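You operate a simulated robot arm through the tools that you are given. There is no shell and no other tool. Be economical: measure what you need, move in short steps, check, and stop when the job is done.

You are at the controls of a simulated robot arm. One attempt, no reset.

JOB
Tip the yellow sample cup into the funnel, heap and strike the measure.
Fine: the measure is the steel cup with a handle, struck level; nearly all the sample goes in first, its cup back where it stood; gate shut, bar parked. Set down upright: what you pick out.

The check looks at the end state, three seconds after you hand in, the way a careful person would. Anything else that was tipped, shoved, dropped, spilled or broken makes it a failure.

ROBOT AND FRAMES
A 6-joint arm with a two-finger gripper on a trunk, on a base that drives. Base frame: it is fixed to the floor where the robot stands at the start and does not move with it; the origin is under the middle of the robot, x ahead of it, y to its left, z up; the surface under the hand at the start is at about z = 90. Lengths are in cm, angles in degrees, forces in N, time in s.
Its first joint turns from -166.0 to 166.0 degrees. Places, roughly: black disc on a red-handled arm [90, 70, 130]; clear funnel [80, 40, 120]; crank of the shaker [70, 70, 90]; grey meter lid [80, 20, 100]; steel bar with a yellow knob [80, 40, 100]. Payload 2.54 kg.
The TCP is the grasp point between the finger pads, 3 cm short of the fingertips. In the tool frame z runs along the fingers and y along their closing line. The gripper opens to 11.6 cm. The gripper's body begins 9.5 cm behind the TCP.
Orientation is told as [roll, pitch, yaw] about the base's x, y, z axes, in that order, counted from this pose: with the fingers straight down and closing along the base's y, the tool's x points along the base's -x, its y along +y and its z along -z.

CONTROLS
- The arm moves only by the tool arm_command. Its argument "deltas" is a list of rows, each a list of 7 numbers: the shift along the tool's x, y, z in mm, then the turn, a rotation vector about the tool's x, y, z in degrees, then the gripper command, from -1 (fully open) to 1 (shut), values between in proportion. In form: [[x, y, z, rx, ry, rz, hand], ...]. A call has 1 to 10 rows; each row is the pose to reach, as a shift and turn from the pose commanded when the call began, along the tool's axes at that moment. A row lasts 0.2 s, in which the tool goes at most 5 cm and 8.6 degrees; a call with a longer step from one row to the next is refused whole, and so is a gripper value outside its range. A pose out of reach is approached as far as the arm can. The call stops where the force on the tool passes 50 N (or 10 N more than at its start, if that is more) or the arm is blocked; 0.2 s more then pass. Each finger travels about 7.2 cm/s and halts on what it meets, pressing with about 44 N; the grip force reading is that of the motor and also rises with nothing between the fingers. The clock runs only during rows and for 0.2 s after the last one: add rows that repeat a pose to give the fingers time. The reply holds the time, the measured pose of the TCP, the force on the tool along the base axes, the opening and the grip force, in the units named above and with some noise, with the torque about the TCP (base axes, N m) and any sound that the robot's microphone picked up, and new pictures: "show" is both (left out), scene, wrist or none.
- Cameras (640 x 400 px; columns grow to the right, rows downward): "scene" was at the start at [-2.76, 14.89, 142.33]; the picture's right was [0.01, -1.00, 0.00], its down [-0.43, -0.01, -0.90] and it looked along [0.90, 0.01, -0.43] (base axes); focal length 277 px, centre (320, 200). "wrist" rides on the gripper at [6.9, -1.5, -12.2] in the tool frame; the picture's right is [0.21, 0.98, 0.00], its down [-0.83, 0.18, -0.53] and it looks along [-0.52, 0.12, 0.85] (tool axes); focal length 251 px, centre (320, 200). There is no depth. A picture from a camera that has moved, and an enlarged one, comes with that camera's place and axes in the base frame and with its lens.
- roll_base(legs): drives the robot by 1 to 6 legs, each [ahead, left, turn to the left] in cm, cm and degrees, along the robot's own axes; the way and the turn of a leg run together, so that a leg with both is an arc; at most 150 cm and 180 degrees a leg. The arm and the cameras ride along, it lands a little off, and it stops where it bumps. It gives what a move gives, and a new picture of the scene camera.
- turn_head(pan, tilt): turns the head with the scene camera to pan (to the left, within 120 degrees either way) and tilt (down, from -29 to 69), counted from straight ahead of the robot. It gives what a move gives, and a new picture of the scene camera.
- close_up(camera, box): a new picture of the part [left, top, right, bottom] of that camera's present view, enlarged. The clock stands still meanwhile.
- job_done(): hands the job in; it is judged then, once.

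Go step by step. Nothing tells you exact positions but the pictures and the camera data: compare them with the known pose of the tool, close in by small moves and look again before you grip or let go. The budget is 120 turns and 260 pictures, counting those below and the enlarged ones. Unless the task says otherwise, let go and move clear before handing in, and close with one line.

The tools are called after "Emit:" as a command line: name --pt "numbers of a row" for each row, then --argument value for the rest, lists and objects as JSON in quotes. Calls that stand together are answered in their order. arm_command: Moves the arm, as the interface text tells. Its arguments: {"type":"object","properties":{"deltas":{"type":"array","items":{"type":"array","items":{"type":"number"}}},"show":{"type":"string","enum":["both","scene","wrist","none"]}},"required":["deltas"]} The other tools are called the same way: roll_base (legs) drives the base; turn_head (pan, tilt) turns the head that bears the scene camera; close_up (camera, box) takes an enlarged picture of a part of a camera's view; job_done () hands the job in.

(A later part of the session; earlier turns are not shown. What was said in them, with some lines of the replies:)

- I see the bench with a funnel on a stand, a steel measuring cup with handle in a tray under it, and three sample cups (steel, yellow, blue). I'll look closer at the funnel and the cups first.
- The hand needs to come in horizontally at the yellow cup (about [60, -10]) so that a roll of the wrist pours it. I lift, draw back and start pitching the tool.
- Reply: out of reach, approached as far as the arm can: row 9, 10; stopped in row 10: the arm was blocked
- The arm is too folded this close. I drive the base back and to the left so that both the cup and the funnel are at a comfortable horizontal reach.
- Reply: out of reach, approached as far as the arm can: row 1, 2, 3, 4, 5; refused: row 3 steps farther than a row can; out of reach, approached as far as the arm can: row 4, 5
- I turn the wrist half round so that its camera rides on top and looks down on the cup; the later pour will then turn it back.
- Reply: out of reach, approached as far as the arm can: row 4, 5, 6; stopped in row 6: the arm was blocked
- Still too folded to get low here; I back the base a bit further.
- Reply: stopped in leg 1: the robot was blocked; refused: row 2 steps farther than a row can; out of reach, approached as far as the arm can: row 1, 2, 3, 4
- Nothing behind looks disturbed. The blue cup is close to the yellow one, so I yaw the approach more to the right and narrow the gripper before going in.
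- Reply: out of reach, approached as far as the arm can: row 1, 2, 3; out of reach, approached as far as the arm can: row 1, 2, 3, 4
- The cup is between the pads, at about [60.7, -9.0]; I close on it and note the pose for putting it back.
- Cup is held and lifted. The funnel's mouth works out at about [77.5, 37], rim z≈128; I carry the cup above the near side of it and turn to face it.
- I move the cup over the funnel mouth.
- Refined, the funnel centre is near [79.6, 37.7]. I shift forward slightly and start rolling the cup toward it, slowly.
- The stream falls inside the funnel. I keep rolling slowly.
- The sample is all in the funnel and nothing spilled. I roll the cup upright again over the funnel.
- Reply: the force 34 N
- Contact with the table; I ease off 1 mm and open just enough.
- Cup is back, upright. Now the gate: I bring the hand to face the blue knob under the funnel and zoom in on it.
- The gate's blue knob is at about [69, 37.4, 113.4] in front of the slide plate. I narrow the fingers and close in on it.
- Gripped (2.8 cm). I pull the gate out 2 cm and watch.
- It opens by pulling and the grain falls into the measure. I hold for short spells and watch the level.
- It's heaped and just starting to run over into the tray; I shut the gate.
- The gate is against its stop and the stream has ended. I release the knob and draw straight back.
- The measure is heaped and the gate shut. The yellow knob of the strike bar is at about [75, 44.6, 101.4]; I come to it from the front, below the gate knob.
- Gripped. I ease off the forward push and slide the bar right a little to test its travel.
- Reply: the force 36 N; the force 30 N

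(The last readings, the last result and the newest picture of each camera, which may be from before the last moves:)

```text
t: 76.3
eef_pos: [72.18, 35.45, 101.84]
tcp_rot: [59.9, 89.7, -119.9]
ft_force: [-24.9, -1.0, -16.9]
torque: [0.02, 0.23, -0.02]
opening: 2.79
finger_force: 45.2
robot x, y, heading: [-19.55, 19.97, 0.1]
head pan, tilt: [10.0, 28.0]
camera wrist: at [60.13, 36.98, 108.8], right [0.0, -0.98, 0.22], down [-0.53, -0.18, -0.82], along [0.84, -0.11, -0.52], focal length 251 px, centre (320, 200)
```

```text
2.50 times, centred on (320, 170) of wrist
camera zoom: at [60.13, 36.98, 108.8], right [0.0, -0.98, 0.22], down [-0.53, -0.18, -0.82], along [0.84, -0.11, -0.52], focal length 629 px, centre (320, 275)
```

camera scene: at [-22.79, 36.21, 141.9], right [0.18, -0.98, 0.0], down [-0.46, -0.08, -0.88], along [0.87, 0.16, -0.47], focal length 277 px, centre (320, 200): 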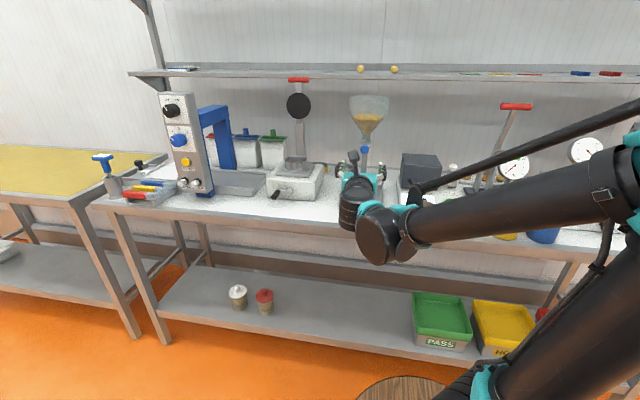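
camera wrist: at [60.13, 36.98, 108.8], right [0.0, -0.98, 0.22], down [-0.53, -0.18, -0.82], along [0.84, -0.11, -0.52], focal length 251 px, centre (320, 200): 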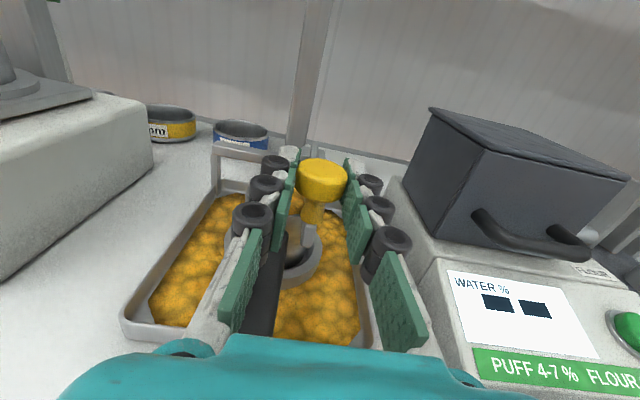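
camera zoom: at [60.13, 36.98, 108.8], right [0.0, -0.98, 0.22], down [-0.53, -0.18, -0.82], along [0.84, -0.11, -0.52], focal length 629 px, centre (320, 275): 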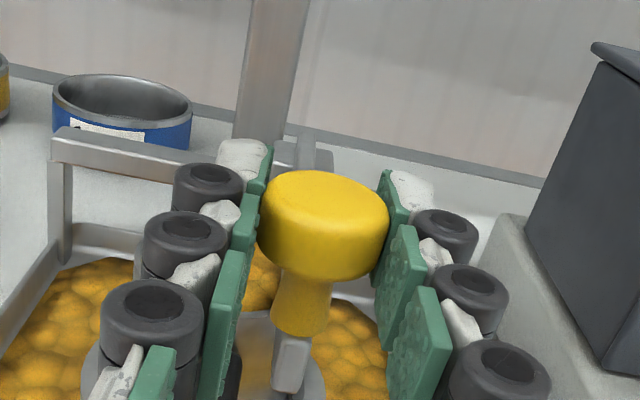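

The heap is being struck off into the tray. I carry the bar right past the measure.

Emit:
arm_command --pt "0 8 -1 0 0 0 1" --pt "0 16 -1 0 0 0 1" --pt "0 24 -1 0 0 0 1" --pt "0 32 -1 0 0 0 1" --pt "0 40 -1 0 0 0 1" --pt "0 46 -1 0 0 0 1" --show "wrist"

Emit:
close_up --camera "wrist" --box '[170, 120, 400, 300]'

```text
t: 77.7
eef_pos: [72.17, 30.9, 101.82]
tcp_rot: [52.2, 89.9, -127.6]
ft_force: [31.6, 2.8, 16.1]
torque: [0.01, -0.21, 0.05]
opening: 2.79
finger_force: 45.8
robot x, y, heading: [-19.96, 19.81, 0.2]
head pan, tilt: [10.0, 28.0]
camera wrist: at [60.08, 32.35, 108.78], right [0.0, -0.98, 0.22], down [-0.54, -0.18, -0.82], along [0.84, -0.11, -0.52], focal length 251 px, centre (320, 200)
```

wrist: 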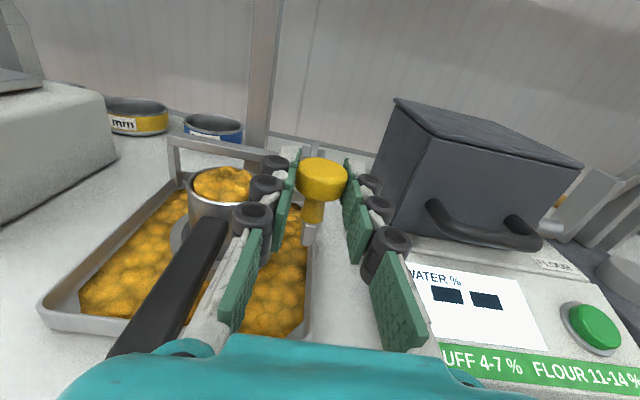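

```text
2.22 times, centred on (285, 210) of wrist
camera zoom: at [60.08, 32.35, 108.78], right [0.0, -0.98, 0.22], down [-0.54, -0.18, -0.82], along [0.84, -0.11, -0.52], focal length 559 px, centre (398, 178)
```

zoom: 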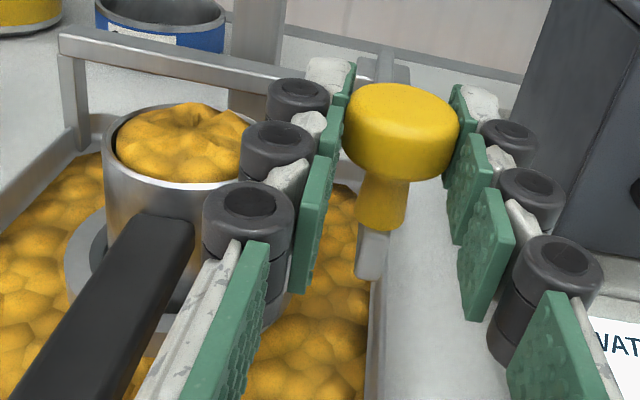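

Emit:
arm_command --pt "0 -10 1 0 0 0 1" --pt "0 -24 1 0 0 0 1" --pt "0 -38 1 0 0 0 1" --pt "0 -52 1 0 0 0 1" --pt "0 -66 1 0 0 0 1" --pt "0 -80 1 0 0 0 1" --pt "0 -94 1 0 0 0 1" --pt "0 -108 1 0 0 0 1" --pt "0 -122 1 0 0 0 1" --pt "0 -134 1 0 0 0 1" --show "wrist"

Emit:
close_up --camera "wrist" --box '[260, 120, 490, 300]'

```text
t: 79.9
eef_pos: [72.16, 44.28, 101.92]
tcp_rot: [64.1, 89.8, -115.9]
ft_force: [-23.2, 0.2, -14.7]
torque: [-0.05, 0.09, 0.06]
opening: 2.75
finger_force: 45.1
robot x, y, heading: [-19.5, 20.05, 0.2]
head pan, tilt: [10.0, 28.0]
camera wrist: at [60.07, 45.79, 108.78], right [0.0, -0.98, 0.22], down [-0.53, -0.18, -0.82], along [0.84, -0.11, -0.52], focal length 251 px, centre (320, 200)
```

wrist: 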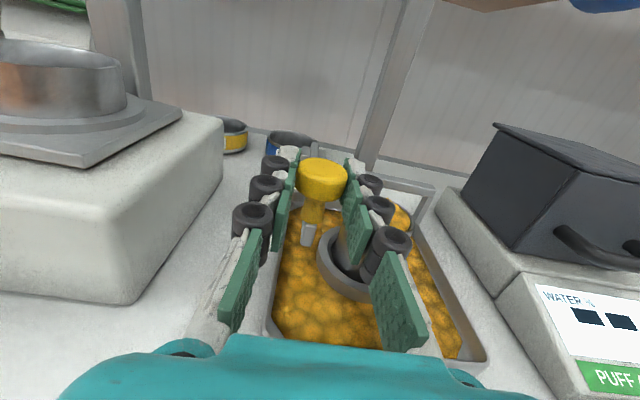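

```text
2.22 times, centred on (375, 210) of wrist
camera zoom: at [60.07, 45.79, 108.78], right [0.0, -0.98, 0.22], down [-0.53, -0.18, -0.82], along [0.84, -0.11, -0.52], focal length 559 px, centre (198, 178)
```

zoom: 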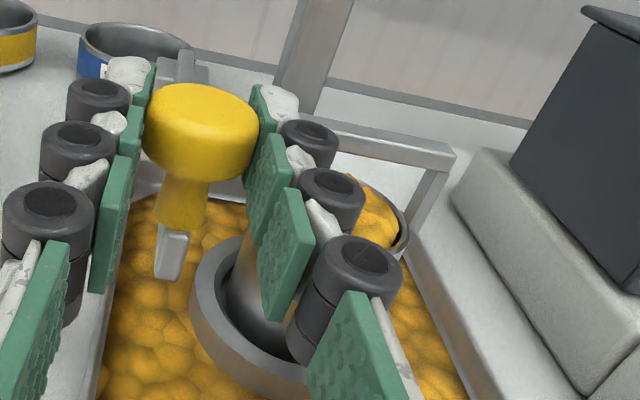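

The bar is back; I nudge it gently to its left stop, let go and draw back.

Emit:
arm_command --pt "0 -1 -1 0 0 0 1" --pt "0 -2 -1 0 0 0 1" --pt "0 -2 -1 0 0 0 1" --show "none"

Emit:
arm_command --pt "0 0 0 0 0 0 0.4" --pt "0 0 0 0 0 0 0.1" --pt "0 0 0 0 0 0 0.1" --pt "0 0 -40 0 0 0 0.1" --pt "0 0 -80 0 0 0 0.1" --pt "15 0 -120 0 0 0 0.1" --pt "50 20 -140 0 0 0 0.1" --pt "80 40 -150 0 0 0 0.1" --pt "115 70 -150 0 0 0 0.1" --show "both"

Emit:
close_up --camera "wrist" --box '[220, 80, 400, 250]'

```text
t: 80.7
eef_pos: [72.22, 44.53, 101.94]
tcp_rot: [63.5, 89.8, -116.4]
ft_force: [0.0, 0.5, -2.4]
torque: [-0.02, 0.03, 0.05]
opening: 2.8
finger_force: 44.9
robot x, y, heading: [-19.71, 20.06, 0.0]
head pan, tilt: [10.0, 28.0]
```

```text
t: 82.7
eef_pos: [57.17, 37.53, 113.5]
tcp_rot: [54.8, 89.8, -125.3]
ft_force: [-0.1, 0.0, -1.0]
torque: [0.01, 0.01, -0.03]
opening: 5.23
finger_force: 0.0
robot x, y, heading: [-19.84, 19.85, 0.4]
head pan, tilt: [10.0, 28.0]
camera scene: at [-22.78, 36.24, 141.9], right [0.18, -0.98, 0.0], down [-0.46, -0.08, -0.88], along [0.87, 0.16, -0.47], focal length 277 px, centre (320, 200)
camera wrist: at [45.11, 39.08, 120.32], right [0.0, -0.98, 0.22], down [-0.54, -0.18, -0.82], along [0.84, -0.12, -0.52], focal length 251 px, centre (320, 200)
```

scene: 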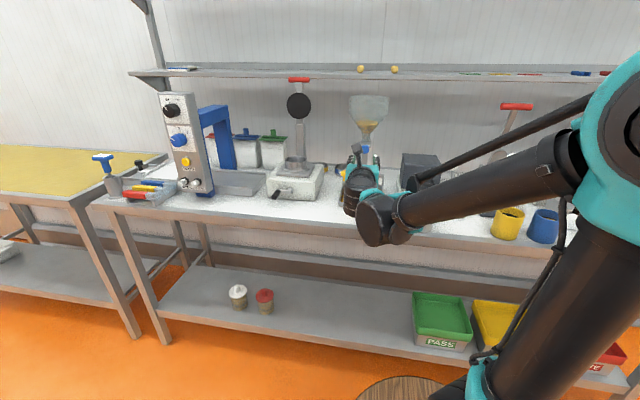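
wrist: 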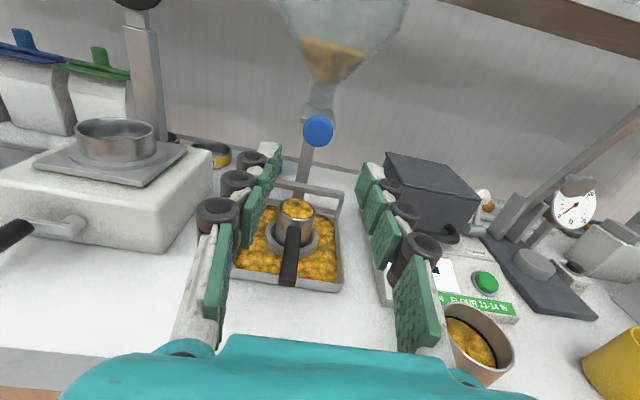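

```text
2.35 times, centred on (310, 165) of wrist
camera zoom: at [45.11, 39.08, 120.32], right [0.0, -0.98, 0.22], down [-0.54, -0.18, -0.82], along [0.84, -0.12, -0.52], focal length 592 px, centre (344, 282)
```

zoom: 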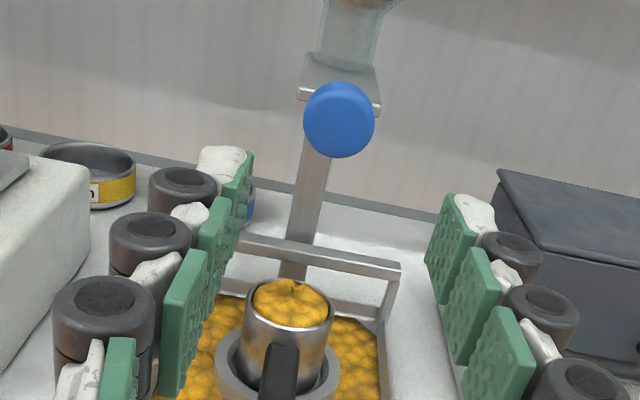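

Emit:
arm_command --pt "30 30 -10 0 0 0 0.1" --pt "50 70 -20 0 0 0 0.1" --pt "70 110 -20 0 0 0 0.1" --pt "90 150 -20 0 0 0 0.1" --pt "90 190 -20 0 0 0 0.1" --pt "90 190 -20 0 0 0 0.1" --show "none"

Emit:
close_up --camera "scene" --box '[330, 150, 400, 215]'

Emit:
close_up --camera "wrist" --box '[100, 150, 300, 320]'

```text
t: 84.1
eef_pos: [55.11, 18.4, 122.48]
tcp_rot: [52.0, 89.9, -128.0]
ft_force: [0.0, -0.3, -0.4]
torque: [-0.01, 0.01, -0.01]
opening: 5.22
finger_force: 0.1
robot x, y, heading: [-19.88, 19.93, 0.1]
head pan, tilt: [10.0, 28.0]
```

```text
6.15 times, centred on (365, 182) of scene
camera zoom: at [-22.79, 36.21, 141.9], right [0.18, -0.98, 0.0], down [-0.46, -0.08, -0.88], along [0.87, 0.16, -0.47], focal length 1702 px, centre (43, 308)
```

zoom: 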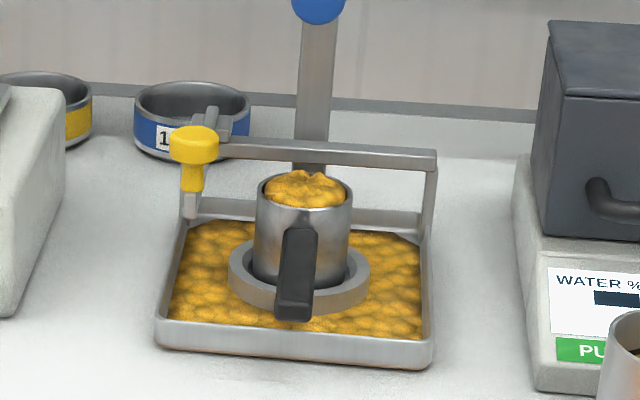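

```text
2.35 times, centred on (200, 235) of wrist
camera zoom: at [43.07, 19.95, 129.3], right [0.0, -0.98, 0.22], down [-0.53, -0.18, -0.82], along [0.84, -0.11, -0.52], focal length 592 px, centre (602, 118)
```

zoom: 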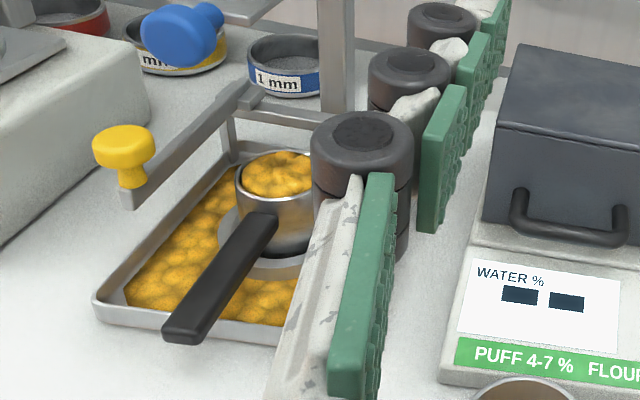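

Emit:
close_up --camera "scene" --box '[352, 170, 392, 195]'

Emit:
close_up --camera "wrist" --box '[190, 200, 240, 270]'

```text
16.00 times, centred on (372, 182) of scene
camera zoom: at [-22.79, 36.21, 141.9], right [0.18, -0.98, 0.0], down [-0.46, -0.08, -0.88], along [0.87, 0.16, -0.47], focal length 4425 px, centre (-512, 480)
```

zoom: 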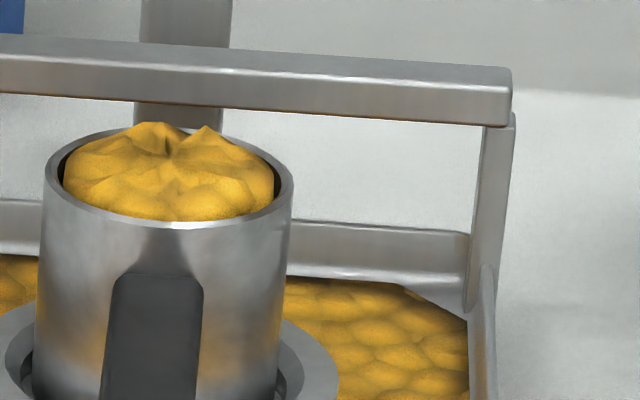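

```text
5.71 times, centred on (215, 235) of wrist
camera zoom: at [43.07, 19.95, 129.3], right [0.0, -0.98, 0.22], down [-0.53, -0.18, -0.82], along [0.84, -0.11, -0.52], focal length 1437 px, centre (920, 0)
```

zoom: 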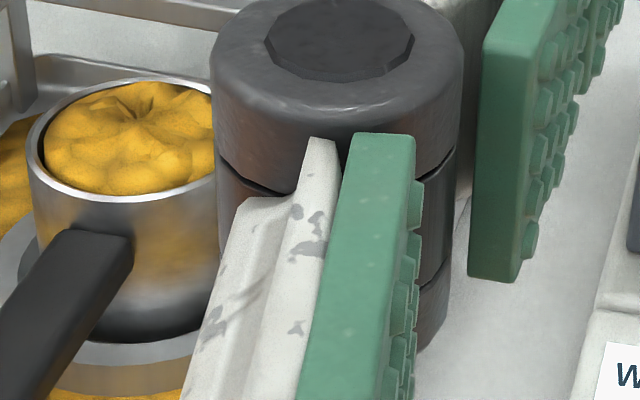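

The surface still shows small lumps at the middle, so I make a second pass with the bar. I retrace the way to the knob.

Emit:
arm_command --pt "0 -40 0 0 0 0 0.1" --pt "-20 -80 0 0 0 0 0.1" --pt "-40 -120 5 0 0 0 0.1" --pt "-60 -160 10 0 0 0 0.1" --pt "-90 -190 20 0 0 0 0.1" --pt "-120 -220 20 0 0 0 0.1" --pt "-150 -240 20 0 0 0 0.1" --pt "-180 -250 20 0 0 0 0.1" --pt "-206 -261 20 0 0 0 0.1" --pt "-206 -261 20 0 0 0 0.1" --show "none"

Emit:
arm_command --pt "0 0 40 0 0 0 0.1" --pt "0 0 80 0 0 0 0.1" --pt "0 0 120 0 0 0 0.1" --pt "0 0 120 0 0 0 0.1" --show "wrist"

```text
t: 86.3
eef_pos: [57.09, 44.48, 101.92]
tcp_rot: [56.4, 89.8, -123.5]
ft_force: [-0.7, 0.3, 0.0]
torque: [0.01, -0.04, 0.03]
opening: 5.22
finger_force: 0.1
robot x, y, heading: [-19.92, 19.96, 0.2]
head pan, tilt: [10.0, 28.0]
```

```text
t: 87.3
eef_pos: [69.23, 44.69, 101.97]
tcp_rot: [56.5, 89.7, -123.3]
ft_force: [-0.1, 0.4, 0.2]
torque: [-0.04, -0.01, 0.0]
opening: 5.21
finger_force: 0.0
robot x, y, heading: [-19.97, 19.77, 0.2]
head pan, tilt: [10.0, 28.0]
camera wrist: at [57.11, 46.24, 108.8], right [0.0, -0.98, 0.22], down [-0.54, -0.18, -0.82], along [0.84, -0.11, -0.52], focal length 251 px, centre (320, 200)
```

wrist: 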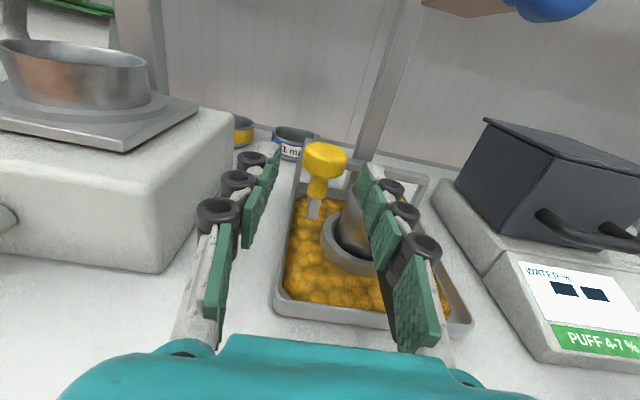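

Emit:
arm_command --pt "0 1 15 0 0 0 0.1" --pt "0 1 29 0 0 0 0.1" --pt "0 1 29 0 0 0 0.1" --pt "0 1 29 0 0 0 1" --pt "0 1 29 0 0 0 1" --pt "0 1 29 0 0 0 1" --pt "0 1 29 0 0 0 1" --show "none"

Emit:
arm_command --pt "0 6 0 0 0 0 1" --pt "0 14 0 0 0 0 1" --pt "0 22 0 0 0 0 1" --pt "0 30 0 0 0 0 1" --pt "0 38 0 0 0 0 1" --pt "0 46 0 0 0 0 1" --pt "0 54 0 0 0 0 1" --pt "0 62 0 0 0 0 1" --pt "0 70 0 0 0 0 1" --pt "0 78 0 0 0 0 1" --show "none"

Emit:
arm_command --pt "0 8 0 0 0 0 1" --pt "0 16 0 0 0 0 1" --pt "0 24 0 0 0 0 1" --pt "0 32 0 0 0 0 1" --pt "0 40 0 0 0 0 1" --pt "0 48 0 0 0 0 1" --pt "0 56 0 0 0 0 1" --show "wrist"

Emit:
close_up --camera "wrist" --box '[170, 140, 300, 250]'

```text
t: 88.9
eef_pos: [72.03, 44.39, 101.88]
tcp_rot: [54.9, 89.7, -125.1]
ft_force: [2.0, -5.4, 0.2]
torque: [-0.02, 0.0, -0.07]
opening: 2.78
finger_force: 45.0
robot x, y, heading: [-19.91, 19.82, 0.3]
head pan, tilt: [10.0, 28.0]
```

```text
t: 91.1
eef_pos: [71.95, 36.7, 101.83]
tcp_rot: [54.1, 89.8, -126.0]
ft_force: [11.7, 0.0, 10.0]
torque: [-0.02, -0.09, -0.04]
opening: 2.77
finger_force: 44.9
robot x, y, heading: [-19.85, 19.56, 0.4]
head pan, tilt: [10.0, 28.0]
```

```text
t: 92.7
eef_pos: [71.99, 30.97, 101.91]
tcp_rot: [55.6, 89.9, -124.4]
ft_force: [10.9, 0.6, 11.4]
torque: [-0.03, -0.18, -0.06]
opening: 2.76
finger_force: 45.4
robot x, y, heading: [-20.13, 19.98, 0.3]
head pan, tilt: [10.0, 28.0]
camera wrist: at [59.94, 32.51, 108.71], right [0.0, -0.98, 0.22], down [-0.54, -0.18, -0.82], along [0.84, -0.12, -0.52], focal length 251 px, centre (320, 200)
```

wrist: 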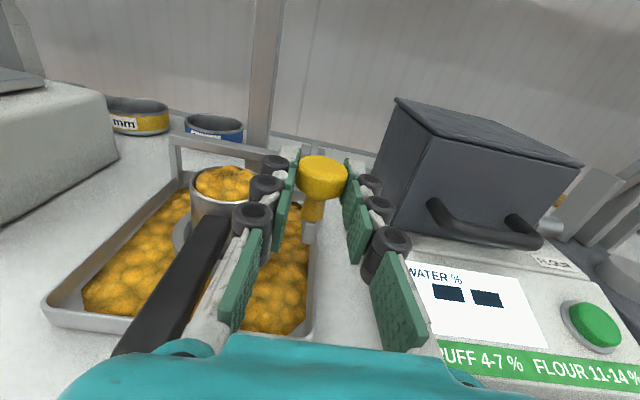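

```text
3.64 times, centred on (235, 195) of wrist
camera zoom: at [59.94, 32.51, 108.71], right [0.0, -0.98, 0.22], down [-0.54, -0.18, -0.82], along [0.84, -0.12, -0.52], focal length 914 px, centre (629, 218)
```

zoom: 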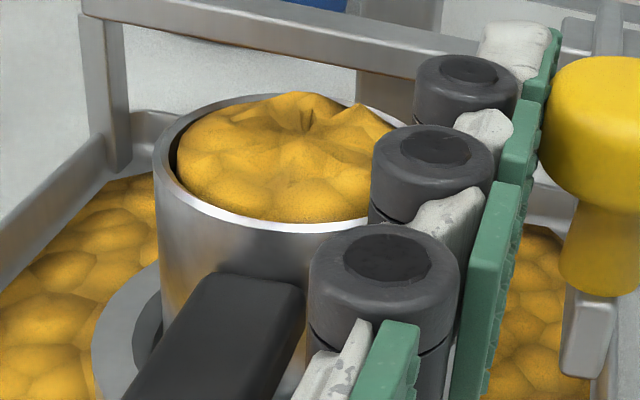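

A second pass changes nothing: the fill is struck and the lumps are just the grain's texture. I return the bar to its park.

Emit:
arm_command --pt "0 -10 1 0 0 0 1" --pt "0 -24 1 0 0 0 1" --pt "0 -38 1 0 0 0 1" --pt "0 -52 1 0 0 0 1" --pt "0 -66 1 0 0 0 1" --pt "0 -80 1 0 0 0 1" --pt "0 -94 1 0 0 0 1" --pt "0 -108 1 0 0 0 1" --pt "0 -122 1 0 0 0 1" --pt "0 -136 1 0 0 0 1" --show "none"

Emit:
arm_command --pt "0 -1 0 0 0 0 1" --pt "0 -1 0 0 0 0 1" --show "wrist"

```text
t: 94.9
eef_pos: [72.11, 44.4, 101.84]
tcp_rot: [50.1, 90.0, -130.0]
ft_force: [-28.8, -10.3, -16.2]
torque: [-0.02, 0.16, -0.15]
opening: 2.8
finger_force: 45.2
robot x, y, heading: [-20.14, 19.97, 0.3]
head pan, tilt: [10.0, 28.0]
```

```text
t: 95.5
eef_pos: [72.03, 44.46, 101.83]
tcp_rot: [53.0, 89.9, -127.1]
ft_force: [-28.1, -24.2, -14.9]
torque: [-0.01, 0.21, -0.32]
opening: 2.76
finger_force: 44.9
robot x, y, heading: [-19.53, 19.43, 0.5]
head pan, tilt: [10.0, 28.0]
camera wrist: at [60.01, 46.09, 108.74], right [0.0, -0.98, 0.22], down [-0.54, -0.18, -0.82], along [0.84, -0.12, -0.52], focal length 251 px, centre (320, 200)
```

wrist: 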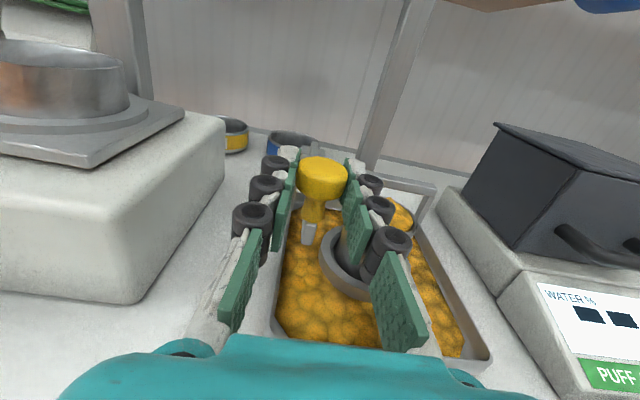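

It sits at its left stop (24 N). I relax the force, let go and draw clear.

Emit:
arm_command --pt "0 1 -1 0 0 0 1" --pt "0 1 -1 0 0 0 0.4" --pt "0 1 -1 0 0 0 0.1" --pt "0 1 -1 0 0 0 0.1" --pt "0 1 -40 0 0 0 0.1" --pt "0 1 -80 0 0 0 0.1" --pt "15 1 -120 0 0 0 0.1" --pt "50 20 -145 0 0 0 0.1" --pt "90 40 -165 0 0 0 0.1" --pt "125 70 -175 0 0 0 0.1" --show "none"

Emit:
arm_command --pt "30 30 0 0 0 0 0.1" --pt "60 65 0 0 0 0 0.1" --pt "80 105 0 0 0 0 0.1" --pt "90 150 0 0 0 0 0.1" --pt "90 195 0 0 0 0 0.1" --pt "90 195 0 0 0 0 0.1" --show "both"

Emit:
close_up --camera "scene" --box '[320, 85, 420, 215]'

Emit:
turn_head --pan -12 --tilt 34

```text
t: 97.7
eef_pos: [54.69, 37.82, 114.54]
tcp_rot: [54.3, 89.8, -125.6]
ft_force: [1.1, -0.3, -0.1]
torque: [-0.01, 0.0, -0.04]
opening: 5.21
finger_force: 0.1
robot x, y, heading: [-19.89, 19.9, -0.1]
head pan, tilt: [10.0, 28.0]
```

```text
t: 99.1
eef_pos: [54.76, 18.3, 123.53]
tcp_rot: [51.8, 90.0, -128.1]
ft_force: [0.0, -0.1, -0.2]
torque: [0.02, 0.0, -0.03]
opening: 5.23
finger_force: 0.1
robot x, y, heading: [-20.05, 19.7, 0.1]
head pan, tilt: [10.0, 28.0]
camera scene: at [-22.79, 36.21, 141.9], right [0.18, -0.98, 0.0], down [-0.46, -0.08, -0.88], along [0.87, 0.16, -0.47], focal length 277 px, centre (320, 200)
camera wrist: at [42.57, 19.8, 130.34], right [0.0, -0.98, 0.22], down [-0.53, -0.18, -0.82], along [0.84, -0.11, -0.52], focal length 251 px, centre (320, 200)
```

scene: 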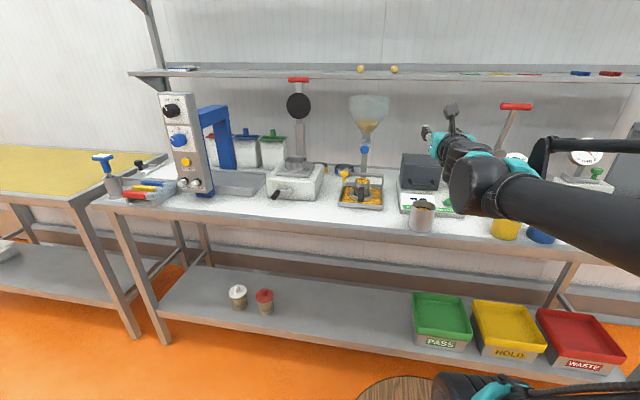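
wrist: 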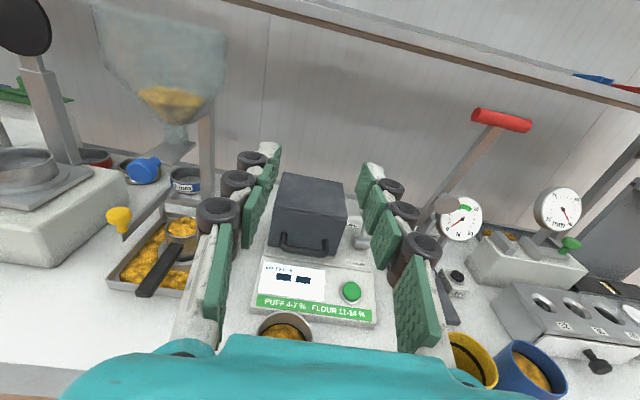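

```text
3.08 times, centred on (370, 150) of scene
camera zoom: at [-22.79, 36.21, 141.9], right [0.18, -0.98, 0.0], down [-0.46, -0.08, -0.88], along [0.87, 0.16, -0.47], focal length 851 px, centre (166, 354)
```

zoom: 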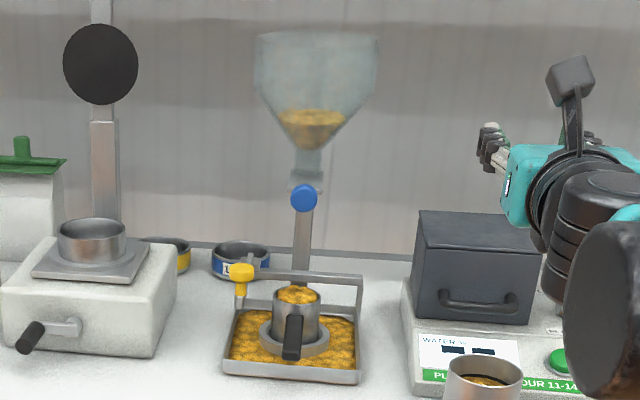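

```text
t: 99.9
eef_pos: [54.76, 18.39, 123.41]
tcp_rot: [56.6, 89.8, -123.4]
ft_force: [0.0, 0.3, 0.0]
torque: [0.05, 0.01, 0.0]
opening: 5.24
finger_force: 0.0
robot x, y, heading: [-19.59, 19.48, 0.1]
head pan, tilt: [-12.0, 34.0]
camera scene: at [-23.09, 32.79, 140.96], right [-0.2, -0.98, 0.0], down [-0.55, 0.11, -0.83], along [0.81, -0.17, -0.56], focal length 277 px, centre (320, 200)
```

scene: 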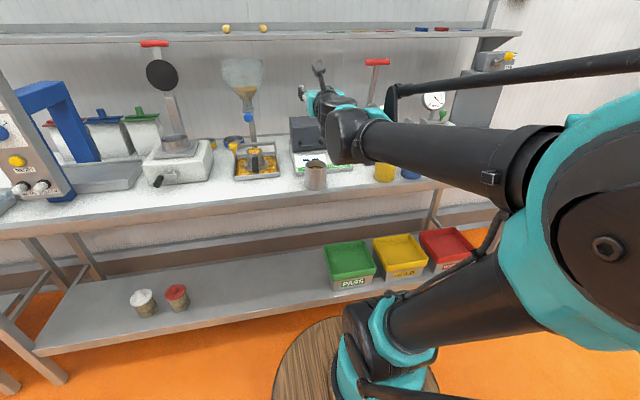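

Everything is in its place: the cup is upright where it stood, the gate is shut, the measure is struck, the bar is parked and the hand is clear. I hand in.

Emit:
job_done

```text
The job is handed in.
```

I tipped the yellow sample into the funnel and set its cup back upright where it stood. I then heaped the steel measure and struck it level, shut the gate and parked the bar; the job is handed in.
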